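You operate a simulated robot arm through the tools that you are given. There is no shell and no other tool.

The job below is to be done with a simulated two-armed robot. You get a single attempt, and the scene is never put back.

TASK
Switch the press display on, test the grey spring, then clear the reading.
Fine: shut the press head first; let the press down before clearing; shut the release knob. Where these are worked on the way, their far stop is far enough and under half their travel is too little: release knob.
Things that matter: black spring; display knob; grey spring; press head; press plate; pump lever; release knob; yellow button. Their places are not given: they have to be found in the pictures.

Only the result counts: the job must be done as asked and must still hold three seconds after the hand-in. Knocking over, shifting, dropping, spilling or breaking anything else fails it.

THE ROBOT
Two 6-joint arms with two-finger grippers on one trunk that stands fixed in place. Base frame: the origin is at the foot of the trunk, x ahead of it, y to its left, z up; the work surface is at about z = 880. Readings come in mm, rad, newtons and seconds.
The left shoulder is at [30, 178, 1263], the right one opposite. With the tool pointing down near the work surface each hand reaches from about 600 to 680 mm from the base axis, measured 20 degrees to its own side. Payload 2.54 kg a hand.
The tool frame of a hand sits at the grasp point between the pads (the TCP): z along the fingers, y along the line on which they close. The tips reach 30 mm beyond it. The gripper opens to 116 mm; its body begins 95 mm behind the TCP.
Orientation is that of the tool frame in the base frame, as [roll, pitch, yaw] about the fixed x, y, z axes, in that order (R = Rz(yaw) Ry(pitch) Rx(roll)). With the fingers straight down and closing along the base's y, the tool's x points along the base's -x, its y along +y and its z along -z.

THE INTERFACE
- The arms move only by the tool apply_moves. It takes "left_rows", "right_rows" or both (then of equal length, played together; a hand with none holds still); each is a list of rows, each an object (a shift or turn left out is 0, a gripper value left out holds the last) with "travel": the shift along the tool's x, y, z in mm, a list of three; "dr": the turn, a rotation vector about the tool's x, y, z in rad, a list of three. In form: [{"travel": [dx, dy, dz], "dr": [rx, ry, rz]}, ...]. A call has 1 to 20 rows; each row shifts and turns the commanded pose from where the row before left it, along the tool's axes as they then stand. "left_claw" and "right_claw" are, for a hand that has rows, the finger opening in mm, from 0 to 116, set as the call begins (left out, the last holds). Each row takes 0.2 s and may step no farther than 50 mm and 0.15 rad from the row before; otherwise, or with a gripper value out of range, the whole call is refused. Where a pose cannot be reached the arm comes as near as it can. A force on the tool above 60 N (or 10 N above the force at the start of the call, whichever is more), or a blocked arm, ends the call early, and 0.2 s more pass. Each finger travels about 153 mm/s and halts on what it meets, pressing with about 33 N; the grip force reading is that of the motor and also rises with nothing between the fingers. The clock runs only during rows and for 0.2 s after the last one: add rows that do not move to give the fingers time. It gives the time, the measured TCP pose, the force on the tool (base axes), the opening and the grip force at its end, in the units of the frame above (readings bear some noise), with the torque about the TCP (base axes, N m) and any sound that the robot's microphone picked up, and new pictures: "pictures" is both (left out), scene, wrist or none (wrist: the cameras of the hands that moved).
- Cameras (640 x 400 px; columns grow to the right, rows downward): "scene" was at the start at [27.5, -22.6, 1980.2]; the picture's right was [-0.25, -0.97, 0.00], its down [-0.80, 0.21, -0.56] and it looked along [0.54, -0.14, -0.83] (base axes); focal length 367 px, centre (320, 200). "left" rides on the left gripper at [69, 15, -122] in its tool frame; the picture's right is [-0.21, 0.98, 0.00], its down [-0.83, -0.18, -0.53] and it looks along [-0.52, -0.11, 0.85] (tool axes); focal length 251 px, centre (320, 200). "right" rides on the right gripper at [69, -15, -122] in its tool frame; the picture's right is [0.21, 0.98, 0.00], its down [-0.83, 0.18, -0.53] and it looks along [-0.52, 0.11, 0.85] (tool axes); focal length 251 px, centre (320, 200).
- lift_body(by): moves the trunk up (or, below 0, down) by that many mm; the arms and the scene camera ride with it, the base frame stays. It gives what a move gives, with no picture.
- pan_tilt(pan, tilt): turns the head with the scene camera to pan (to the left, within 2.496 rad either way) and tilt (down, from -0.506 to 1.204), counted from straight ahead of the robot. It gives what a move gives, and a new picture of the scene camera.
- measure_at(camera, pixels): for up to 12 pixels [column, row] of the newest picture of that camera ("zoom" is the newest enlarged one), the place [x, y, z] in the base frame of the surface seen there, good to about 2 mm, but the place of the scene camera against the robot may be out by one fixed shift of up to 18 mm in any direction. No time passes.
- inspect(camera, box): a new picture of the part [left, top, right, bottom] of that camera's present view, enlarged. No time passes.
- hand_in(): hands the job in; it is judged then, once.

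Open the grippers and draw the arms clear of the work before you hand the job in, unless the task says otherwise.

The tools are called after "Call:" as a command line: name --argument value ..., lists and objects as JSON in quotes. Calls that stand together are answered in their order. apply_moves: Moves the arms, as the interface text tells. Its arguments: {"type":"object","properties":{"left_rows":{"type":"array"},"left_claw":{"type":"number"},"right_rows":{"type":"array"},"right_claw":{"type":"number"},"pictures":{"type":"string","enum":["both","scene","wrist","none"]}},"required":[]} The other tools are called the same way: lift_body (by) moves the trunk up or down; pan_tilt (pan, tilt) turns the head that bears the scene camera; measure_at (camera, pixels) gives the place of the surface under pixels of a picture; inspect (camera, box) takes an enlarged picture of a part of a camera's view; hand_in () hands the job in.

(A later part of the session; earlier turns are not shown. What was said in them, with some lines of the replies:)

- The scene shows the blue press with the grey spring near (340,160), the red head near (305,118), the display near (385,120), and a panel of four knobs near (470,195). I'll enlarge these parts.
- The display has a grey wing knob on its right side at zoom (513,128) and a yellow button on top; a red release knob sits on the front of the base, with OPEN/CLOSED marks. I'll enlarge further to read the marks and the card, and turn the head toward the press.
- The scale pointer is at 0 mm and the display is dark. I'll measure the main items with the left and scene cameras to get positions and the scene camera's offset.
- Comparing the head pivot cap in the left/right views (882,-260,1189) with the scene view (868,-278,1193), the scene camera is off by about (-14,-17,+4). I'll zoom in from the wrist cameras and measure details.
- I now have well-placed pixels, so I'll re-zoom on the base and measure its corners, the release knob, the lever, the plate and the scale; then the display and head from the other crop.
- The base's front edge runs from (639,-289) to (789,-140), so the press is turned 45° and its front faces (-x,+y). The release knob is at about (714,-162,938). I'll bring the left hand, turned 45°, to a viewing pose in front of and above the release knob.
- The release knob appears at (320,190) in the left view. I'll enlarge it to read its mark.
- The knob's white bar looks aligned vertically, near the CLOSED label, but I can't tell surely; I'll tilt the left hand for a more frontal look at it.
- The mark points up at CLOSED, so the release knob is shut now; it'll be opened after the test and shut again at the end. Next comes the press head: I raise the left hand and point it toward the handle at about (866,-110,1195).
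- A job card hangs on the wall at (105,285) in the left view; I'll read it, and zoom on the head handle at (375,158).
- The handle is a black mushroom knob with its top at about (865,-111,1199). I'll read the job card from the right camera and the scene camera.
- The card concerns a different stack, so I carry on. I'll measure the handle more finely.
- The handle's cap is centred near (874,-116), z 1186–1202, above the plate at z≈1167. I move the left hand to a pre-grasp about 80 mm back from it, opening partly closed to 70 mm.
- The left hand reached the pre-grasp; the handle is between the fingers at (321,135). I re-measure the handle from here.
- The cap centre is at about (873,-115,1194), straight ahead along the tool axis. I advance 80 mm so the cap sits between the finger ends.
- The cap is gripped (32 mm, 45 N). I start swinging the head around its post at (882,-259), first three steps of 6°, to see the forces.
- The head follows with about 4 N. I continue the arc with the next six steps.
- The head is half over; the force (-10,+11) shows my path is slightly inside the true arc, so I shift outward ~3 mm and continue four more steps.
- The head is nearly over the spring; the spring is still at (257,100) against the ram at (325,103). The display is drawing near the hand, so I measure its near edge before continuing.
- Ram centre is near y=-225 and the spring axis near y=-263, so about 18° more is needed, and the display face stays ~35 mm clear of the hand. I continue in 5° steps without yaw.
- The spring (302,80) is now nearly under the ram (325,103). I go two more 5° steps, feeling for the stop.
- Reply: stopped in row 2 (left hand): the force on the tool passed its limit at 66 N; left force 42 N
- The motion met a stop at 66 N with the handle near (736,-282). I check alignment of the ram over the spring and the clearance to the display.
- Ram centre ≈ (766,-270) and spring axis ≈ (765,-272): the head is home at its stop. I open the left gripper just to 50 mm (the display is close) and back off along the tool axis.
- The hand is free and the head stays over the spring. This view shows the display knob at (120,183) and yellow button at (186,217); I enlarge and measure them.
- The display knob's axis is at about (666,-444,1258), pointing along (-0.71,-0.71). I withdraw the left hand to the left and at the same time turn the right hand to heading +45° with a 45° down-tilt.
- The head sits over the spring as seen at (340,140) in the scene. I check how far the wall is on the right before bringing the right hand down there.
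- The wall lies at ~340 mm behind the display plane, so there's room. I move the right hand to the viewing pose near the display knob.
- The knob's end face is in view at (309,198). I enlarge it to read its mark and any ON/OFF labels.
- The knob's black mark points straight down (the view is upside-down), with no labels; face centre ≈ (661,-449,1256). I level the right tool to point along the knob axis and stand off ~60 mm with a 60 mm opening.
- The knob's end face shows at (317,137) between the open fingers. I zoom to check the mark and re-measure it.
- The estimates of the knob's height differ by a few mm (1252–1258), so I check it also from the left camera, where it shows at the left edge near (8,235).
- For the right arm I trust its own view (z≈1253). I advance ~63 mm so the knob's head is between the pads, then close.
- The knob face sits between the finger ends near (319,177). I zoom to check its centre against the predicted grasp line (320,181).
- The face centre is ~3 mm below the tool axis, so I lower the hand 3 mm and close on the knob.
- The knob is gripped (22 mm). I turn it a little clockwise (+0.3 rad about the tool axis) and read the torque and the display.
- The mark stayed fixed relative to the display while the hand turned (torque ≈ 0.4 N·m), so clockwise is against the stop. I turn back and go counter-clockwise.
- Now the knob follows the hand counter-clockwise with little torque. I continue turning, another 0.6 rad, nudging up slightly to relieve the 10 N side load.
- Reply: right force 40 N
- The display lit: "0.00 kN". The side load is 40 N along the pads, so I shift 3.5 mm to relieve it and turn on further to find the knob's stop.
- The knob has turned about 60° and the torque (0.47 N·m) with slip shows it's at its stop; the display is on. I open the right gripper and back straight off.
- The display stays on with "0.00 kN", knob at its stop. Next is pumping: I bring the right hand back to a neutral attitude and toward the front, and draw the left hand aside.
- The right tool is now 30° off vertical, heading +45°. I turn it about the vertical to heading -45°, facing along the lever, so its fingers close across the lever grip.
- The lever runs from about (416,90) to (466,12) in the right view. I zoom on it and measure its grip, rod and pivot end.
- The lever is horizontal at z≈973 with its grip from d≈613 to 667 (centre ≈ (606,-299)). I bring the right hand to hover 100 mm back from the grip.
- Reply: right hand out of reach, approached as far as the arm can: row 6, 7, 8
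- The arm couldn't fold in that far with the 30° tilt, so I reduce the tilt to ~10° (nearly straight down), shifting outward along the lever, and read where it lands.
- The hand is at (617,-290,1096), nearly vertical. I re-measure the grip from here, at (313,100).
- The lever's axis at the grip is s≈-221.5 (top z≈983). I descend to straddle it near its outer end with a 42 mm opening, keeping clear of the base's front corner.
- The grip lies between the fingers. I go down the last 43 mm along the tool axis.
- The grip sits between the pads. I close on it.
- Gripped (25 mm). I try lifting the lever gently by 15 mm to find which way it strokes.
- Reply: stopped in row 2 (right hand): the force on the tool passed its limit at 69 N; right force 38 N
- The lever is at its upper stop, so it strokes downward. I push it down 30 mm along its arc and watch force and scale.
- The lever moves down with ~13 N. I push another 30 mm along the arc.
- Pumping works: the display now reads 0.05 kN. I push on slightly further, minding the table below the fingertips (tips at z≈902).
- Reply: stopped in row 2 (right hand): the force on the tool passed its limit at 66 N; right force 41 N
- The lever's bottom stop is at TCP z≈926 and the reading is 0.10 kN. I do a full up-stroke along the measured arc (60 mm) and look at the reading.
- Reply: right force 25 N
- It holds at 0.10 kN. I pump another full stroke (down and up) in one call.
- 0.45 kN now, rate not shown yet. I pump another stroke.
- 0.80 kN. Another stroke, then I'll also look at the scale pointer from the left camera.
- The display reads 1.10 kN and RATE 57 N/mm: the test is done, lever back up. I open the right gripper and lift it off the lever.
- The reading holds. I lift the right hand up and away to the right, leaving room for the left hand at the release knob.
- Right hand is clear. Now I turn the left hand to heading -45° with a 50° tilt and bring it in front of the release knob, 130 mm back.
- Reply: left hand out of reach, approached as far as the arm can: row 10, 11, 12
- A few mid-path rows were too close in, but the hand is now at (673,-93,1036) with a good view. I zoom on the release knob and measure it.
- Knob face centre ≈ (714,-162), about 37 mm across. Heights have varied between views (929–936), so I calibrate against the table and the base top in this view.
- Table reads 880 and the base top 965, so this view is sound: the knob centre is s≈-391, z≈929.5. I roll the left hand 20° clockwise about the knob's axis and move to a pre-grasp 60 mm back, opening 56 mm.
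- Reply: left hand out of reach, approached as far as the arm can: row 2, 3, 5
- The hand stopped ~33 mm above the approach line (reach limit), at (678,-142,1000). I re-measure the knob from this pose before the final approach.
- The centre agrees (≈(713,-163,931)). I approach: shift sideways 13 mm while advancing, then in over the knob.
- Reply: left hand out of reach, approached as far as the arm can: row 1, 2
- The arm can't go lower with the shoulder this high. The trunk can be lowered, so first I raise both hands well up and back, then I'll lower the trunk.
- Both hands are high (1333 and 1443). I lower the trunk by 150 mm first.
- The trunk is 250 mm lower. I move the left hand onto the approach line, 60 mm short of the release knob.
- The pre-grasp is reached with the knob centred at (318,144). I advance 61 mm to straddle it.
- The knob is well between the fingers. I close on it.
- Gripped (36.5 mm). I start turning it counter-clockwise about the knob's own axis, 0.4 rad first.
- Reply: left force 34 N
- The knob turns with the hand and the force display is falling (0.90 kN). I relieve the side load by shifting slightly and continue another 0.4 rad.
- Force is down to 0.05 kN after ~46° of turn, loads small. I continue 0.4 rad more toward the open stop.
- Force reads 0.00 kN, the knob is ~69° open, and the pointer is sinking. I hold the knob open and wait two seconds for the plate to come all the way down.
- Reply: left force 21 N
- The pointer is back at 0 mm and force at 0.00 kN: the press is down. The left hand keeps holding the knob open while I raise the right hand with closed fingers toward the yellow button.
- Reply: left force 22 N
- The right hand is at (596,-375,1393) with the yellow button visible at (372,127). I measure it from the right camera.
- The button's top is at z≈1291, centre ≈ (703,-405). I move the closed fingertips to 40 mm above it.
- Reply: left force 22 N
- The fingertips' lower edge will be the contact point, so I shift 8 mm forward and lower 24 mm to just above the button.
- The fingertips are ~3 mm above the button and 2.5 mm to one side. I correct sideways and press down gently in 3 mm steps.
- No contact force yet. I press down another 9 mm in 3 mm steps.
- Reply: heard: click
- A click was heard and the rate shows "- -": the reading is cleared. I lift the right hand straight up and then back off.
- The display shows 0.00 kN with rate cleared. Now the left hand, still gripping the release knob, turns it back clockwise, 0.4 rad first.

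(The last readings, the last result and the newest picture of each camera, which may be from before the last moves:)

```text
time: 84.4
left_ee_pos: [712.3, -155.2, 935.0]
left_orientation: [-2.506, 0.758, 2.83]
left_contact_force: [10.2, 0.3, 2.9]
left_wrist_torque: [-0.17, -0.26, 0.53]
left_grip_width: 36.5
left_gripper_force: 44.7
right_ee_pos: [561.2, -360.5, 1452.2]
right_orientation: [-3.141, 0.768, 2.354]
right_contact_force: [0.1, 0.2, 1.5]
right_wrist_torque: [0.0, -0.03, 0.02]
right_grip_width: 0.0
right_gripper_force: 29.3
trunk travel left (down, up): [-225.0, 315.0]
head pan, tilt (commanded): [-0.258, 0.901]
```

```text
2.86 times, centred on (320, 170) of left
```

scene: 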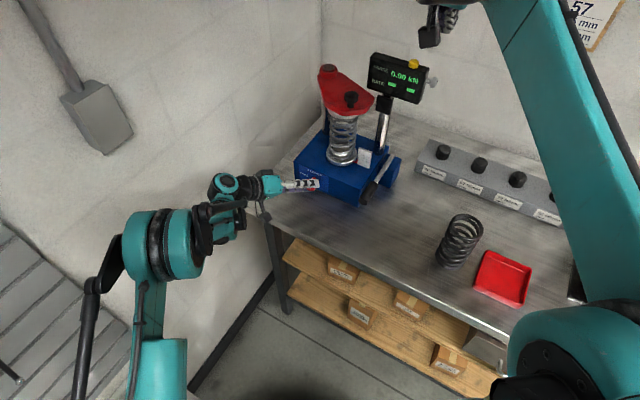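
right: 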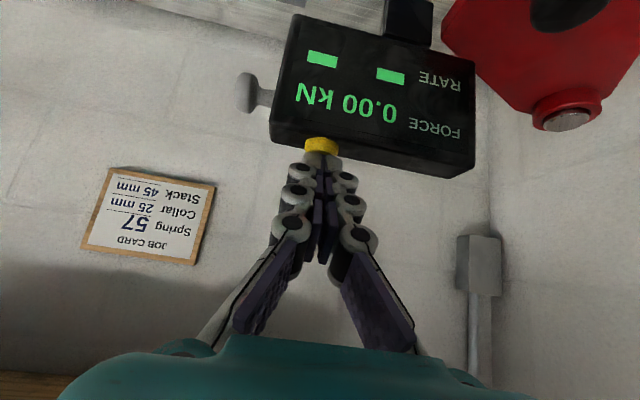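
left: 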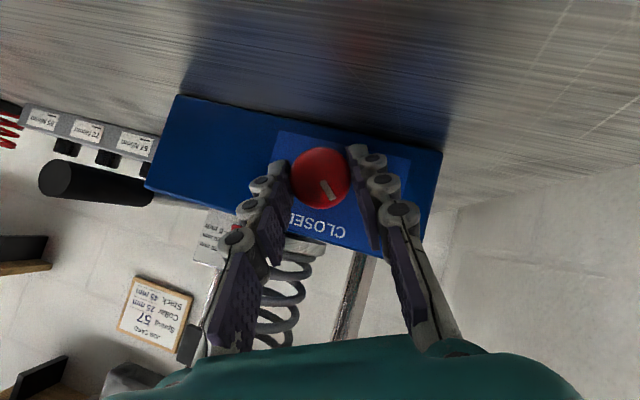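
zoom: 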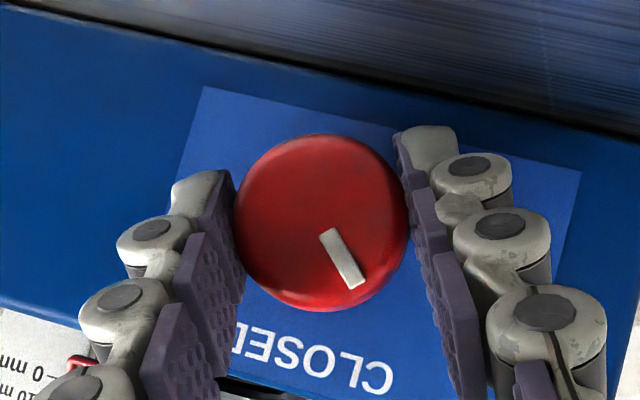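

The knob follows. I continue another 0.4 rad.

Call:
apply_moves --left_rows '[{"travel": [0.04, -0.91, 0.03], "dr": [-0.065, 0, 0.076]}, {"travel": [0.04, -0.91, 0.03], "dr": [-0.065, 0, 0.076]}, {"travel": [0.04, -0.91, 0.03], "dr": [-0.065, 0, 0.076]}, {"travel": [-1.0, -0.2, 0.03], "dr": [-0.065, 0, 0.076]}]' --pictures "wrist"

Call:
inspect --camera "left" --box '[240, 100, 400, 240]'

```text
time: 85.4
left_ee_pos: [710.2, -159.0, 936.7]
left_orientation: [-3.071, 0.863, 2.414]
left_contact_force: [-2.8, 0.9, -6.9]
left_wrist_torque: [0.1, 0.1, 0.15]
left_grip_width: 36.4
left_gripper_force: 44.9
right_ee_pos: [560.4, -360.5, 1452.7]
right_orientation: [3.14, 0.768, 2.357]
right_contact_force: [-0.6, 0.0, 0.0]
right_wrist_torque: [-0.02, 0.02, -0.01]
right_grip_width: 0.0
right_gripper_force: 28.5
trunk travel left (down, up): [-225.0, 315.0]
head pan, tilt (commanded): [-0.258, 0.901]
```

left: 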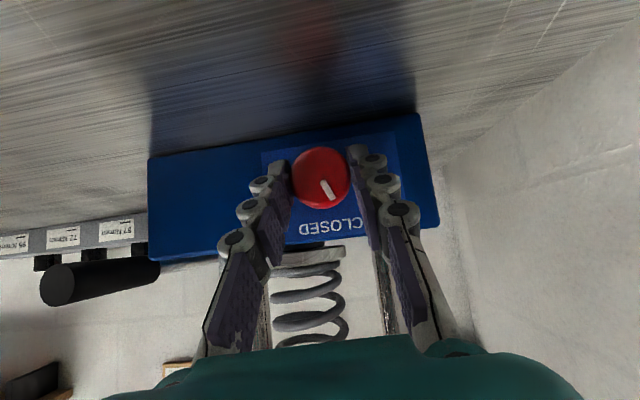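

```text
2.86 times, centred on (320, 170) of left
```

zoom: 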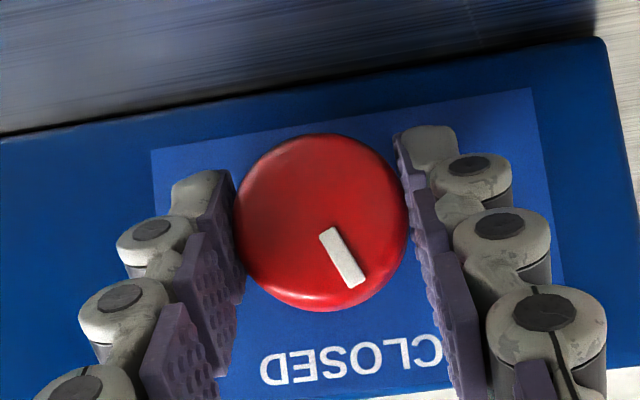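

Going well, ~23° left. I turn the last 0.4 rad plus a bit more to feel the closed stop.

Call:
apply_moves --left_rows '[{"travel": [0.04, -0.91, 0.03], "dr": [-0.065, 0, 0.076]}, {"travel": [0.04, -0.91, 0.03], "dr": [-0.065, 0, 0.076]}, {"travel": [0.04, -0.91, 0.03], "dr": [-0.065, 0, 0.076]}, {"travel": [0.04, -0.91, 0.03], "dr": [-0.065, 0, 0.076]}, {"travel": [0.04, -0.91, 0.03], "dr": [-0.065, 0, 0.076]}]' --pictures "wrist"

Call:
inspect --camera "left" --box '[240, 100, 400, 240]'

```text
time: 86.6
left_ee_pos: [705.5, -162.2, 937.2]
left_orientation: [2.497, 0.75, 1.887]
left_contact_force: [-18.8, -3.1, -12.1]
left_wrist_torque: [0.3, 1.23, 0.1]
left_grip_width: 36.4
left_gripper_force: 44.8
right_ee_pos: [560.2, -361.0, 1453.1]
right_orientation: [3.139, 0.769, 2.355]
right_contact_force: [0.4, 0.4, 0.0]
right_wrist_torque: [0.02, 0.02, -0.06]
right_grip_width: 0.0
right_gripper_force: 28.4
trunk travel left (down, up): [-225.0, 315.0]
head pan, tilt (commanded): [-0.258, 0.901]
```

left: 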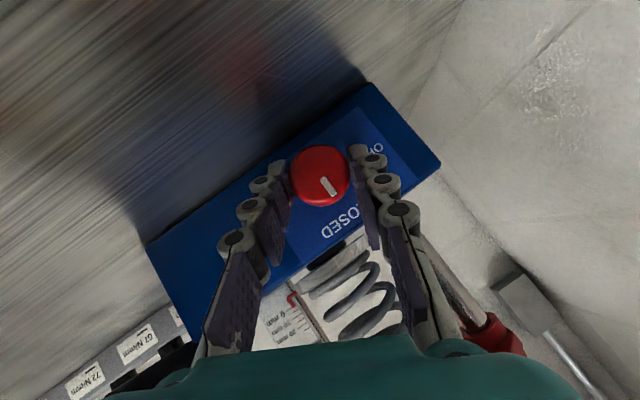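

```text
2.86 times, centred on (320, 170) of left
```

zoom: 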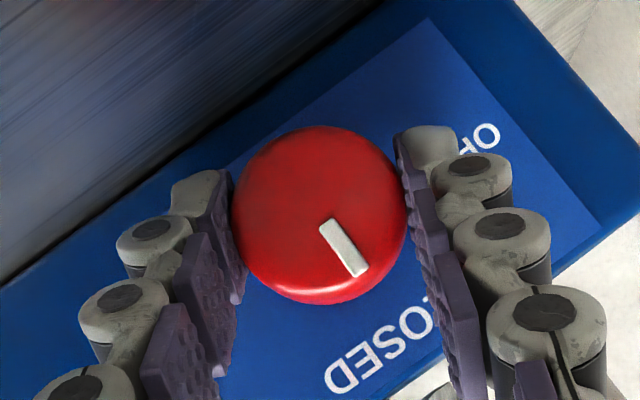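

The hand turned past the original angle and the mark slipped slightly in the grip, so the knob is against its closed stop. I open the left gripper and back off.

Call:
apply_moves --left_rows '[{}, {}]' --left_claw 58 --pictures "none"

Call:
apply_moves --left_rows '[{"travel": [0, 0, -20]}, {"travel": [0, 0, -30]}, {"travel": [0, 0, -30]}, {"travel": [-10, 5, -30]}]'

Call:
inspect --camera "left" --box '[240, 60, 420, 220]'

```text
time: 87.2
left_ee_pos: [708.6, -160.5, 936.8]
left_orientation: [2.496, 0.754, 1.888]
left_contact_force: [-0.9, -0.1, 0.4]
left_wrist_torque: [-0.01, 0.02, -0.04]
left_grip_width: 58.2
left_gripper_force: 0.0
right_ee_pos: [562.1, -361.1, 1452.3]
right_orientation: [-3.14, 0.768, 2.359]
right_contact_force: [-0.8, -0.4, 0.3]
right_wrist_torque: [-0.01, 0.02, -0.03]
right_grip_width: 0.1
right_gripper_force: 29.0
trunk travel left (down, up): [-225.0, 315.0]
head pan, tilt (commanded): [-0.258, 0.901]
```

```text
time: 88.2
left_ee_pos: [629.6, -126.6, 1010.4]
left_orientation: [2.497, 0.754, 1.888]
left_contact_force: [0.3, -0.1, -0.2]
left_wrist_torque: [0.05, -0.02, -0.01]
left_grip_width: 58.0
left_gripper_force: 0.1
right_ee_pos: [559.7, -360.1, 1452.1]
right_orientation: [3.141, 0.769, 2.353]
right_contact_force: [-1.0, 0.0, 0.3]
right_wrist_torque: [0.03, -0.03, 0.04]
right_grip_width: 0.2
right_gripper_force: 28.2
trunk travel left (down, up): [-225.0, 315.0]
head pan, tilt (commanded): [-0.258, 0.901]
```

scene: 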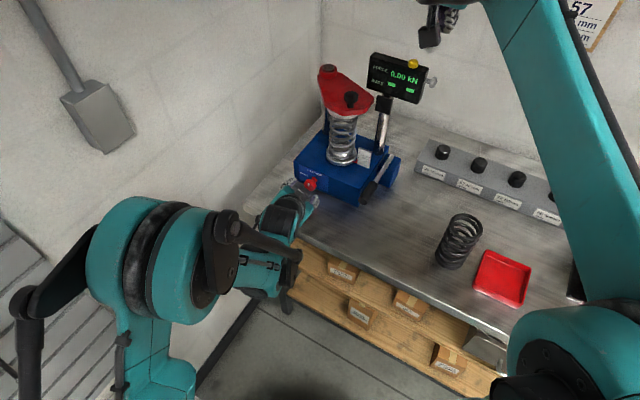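
left: 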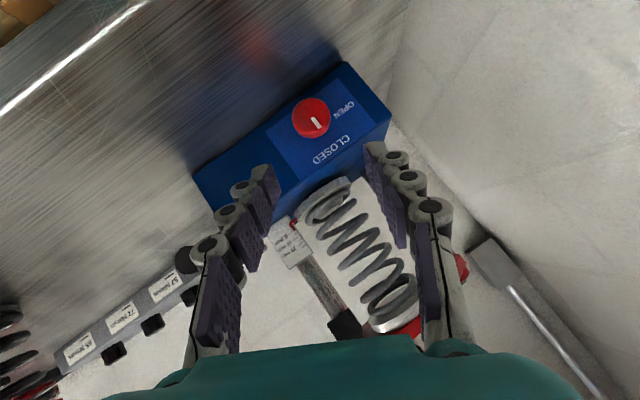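

```text
2.50 times, centred on (330, 140) of left
```

zoom: 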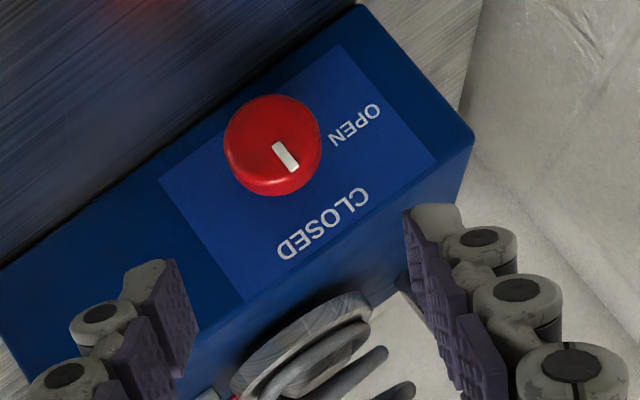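

The knob's mark again points toward CLOSED. I zoom in closely to verify its angle against the panel's edges.

Call:
inspect --camera "left" --box '[280, 85, 370, 155]'

Call:
measure_at --camera "zoom" --pixels '[[220, 235], [262, 295], [225, 240], [256, 288]]'

```text
5.71 times, centred on (325, 120) of left
```

zoom: 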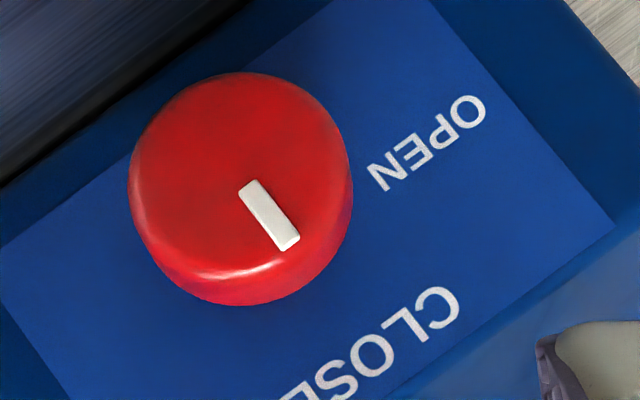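

```text
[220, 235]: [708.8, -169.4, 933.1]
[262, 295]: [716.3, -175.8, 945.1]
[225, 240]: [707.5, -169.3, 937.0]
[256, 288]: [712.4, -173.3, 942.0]
```

Working out the camera pose, "up" at the knob projects at 38° in this view and the mark lies at 39°: it's shut. I now draw both hands clear and open the right gripper.

Call:
apply_moves --left_rows '[{"travel": [-5.9, 19, -36]}, {"travel": [-5.9, 19, -36]}, {"travel": [-5.9, 19, -36]}, {"travel": [-5.9, 19, -36]}, {"travel": [-5.9, 19, -36]}, {"travel": [-5.9, 19, -36]}]' --right_rows '[{"travel": [11, 0, -32]}, {"travel": [11, 0, -32]}, {"travel": [0, -30, 0]}, {"travel": [0, -30, 0]}, {}, {}]' --left_claw 116 --right_claw 100

Call:
inspect --camera "scene" --box '[280, 40, 440, 210]'

```text
time: 89.6
left_ee_pos: [549.8, -6.6, 1211.0]
left_orientation: [2.496, 0.754, 1.888]
left_contact_force: [-0.7, 1.0, -0.1]
left_wrist_torque: [0.03, -0.02, 0.01]
left_grip_width: 116.0
left_gripper_force: 0.0
right_ee_pos: [472.2, -359.6, 1483.9]
right_orientation: [3.14, 0.769, 2.355]
right_contact_force: [-1.3, 1.0, -0.9]
right_wrist_torque: [0.02, -0.06, 0.01]
right_grip_width: 100.4
right_gripper_force: 0.1
trunk travel left (down, up): [-225.0, 315.0]
head pan, tilt (commanded): [-0.258, 0.901]
```

scene: 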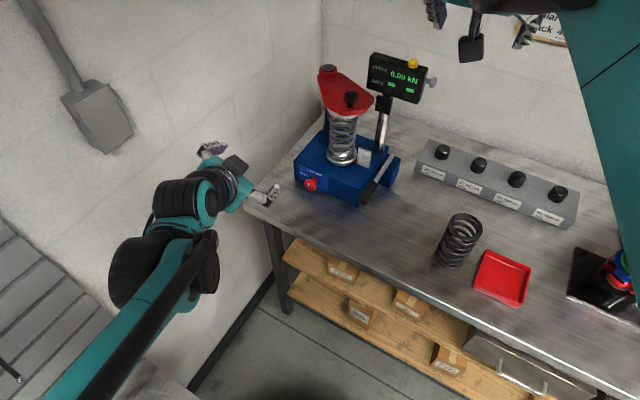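
right: 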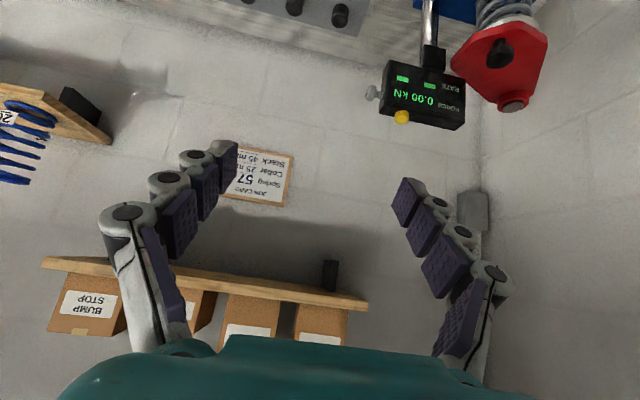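
left: 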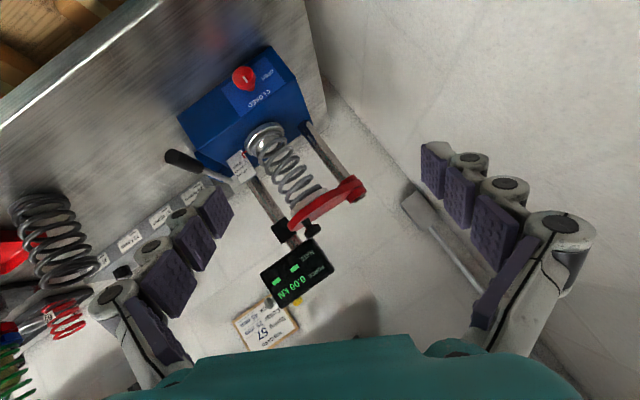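

```text
2.35 times, centred on (360, 125) of scene
```

zoom: 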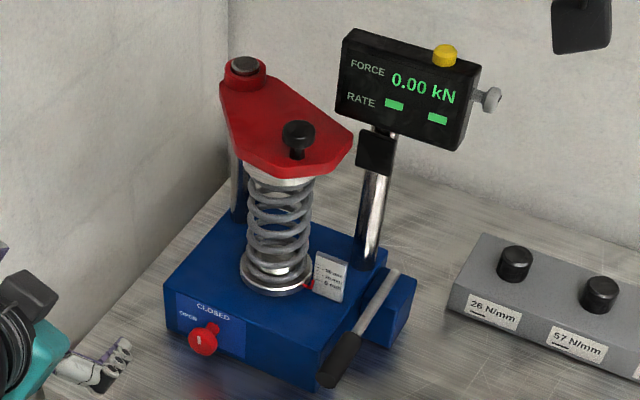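

Display reads 0.00 kN with rate cleared, head over the spring, spring upright. One last close look at the knob, the scale and the lever before handing in.

Call:
inspect --camera "scene" --box '[290, 120, 410, 210]'

Call:
inspect --camera "left" --box '[160, 40, 380, 310]'

```text
4.44 times, centred on (350, 165) of scene
```

zoom: 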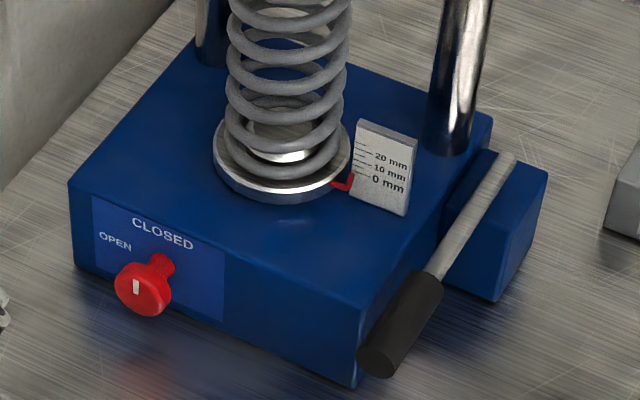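

```text
1.48 times, centred on (270, 175) of left
```

zoom: 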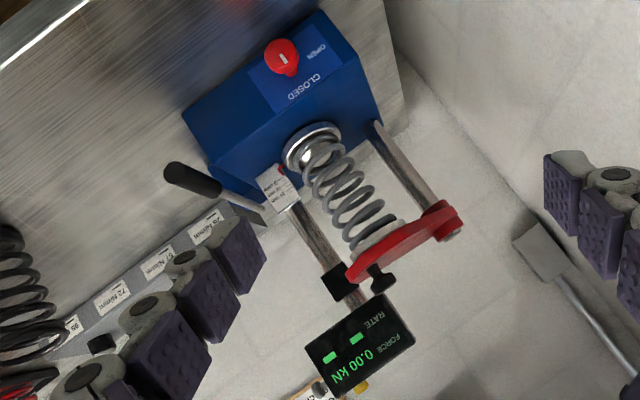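

The knob points to CLOSED, the pointer is at 0 mm, the display is on and cleared, the head is shut, and both hands are open and clear. I hand the job in.

Call:
hand_in

```text
The job is handed in.
```

I finished the job and handed it in. The tool only confirmed the hand-in, so I don't have the verdict. The last pictures show everything in the state you asked for.

1. **Press head:** swung over the grey spring to its stop before anything else was done.
2. **Display:** its knob was turned about 60° to its stop, and the display lit at 0.00 kN.
3. **Test:** pumping the lever brought the display to 1.10 kN with a rate of 57 N/mm.
4. **Letting down:** the release knob started out shut. I opened it about 69°, short of its far stop but well over half the quarter turn from CLOSED to OPEN. The force fell to 0.00 kN and the scale pointer came back to 0 mm.
5. **Clearing:** I pressed the yellow button only after the press was down. It clicked and the rate went back to dashes.
6. **Release knob:** turned back to its stop, with its mark pointing at CLOSED.

Both grippers are open and clear of the work, and in the last pictures nothing else looks disturbed. I lowered the trunk 250 mm to reach the release knob and left it there.
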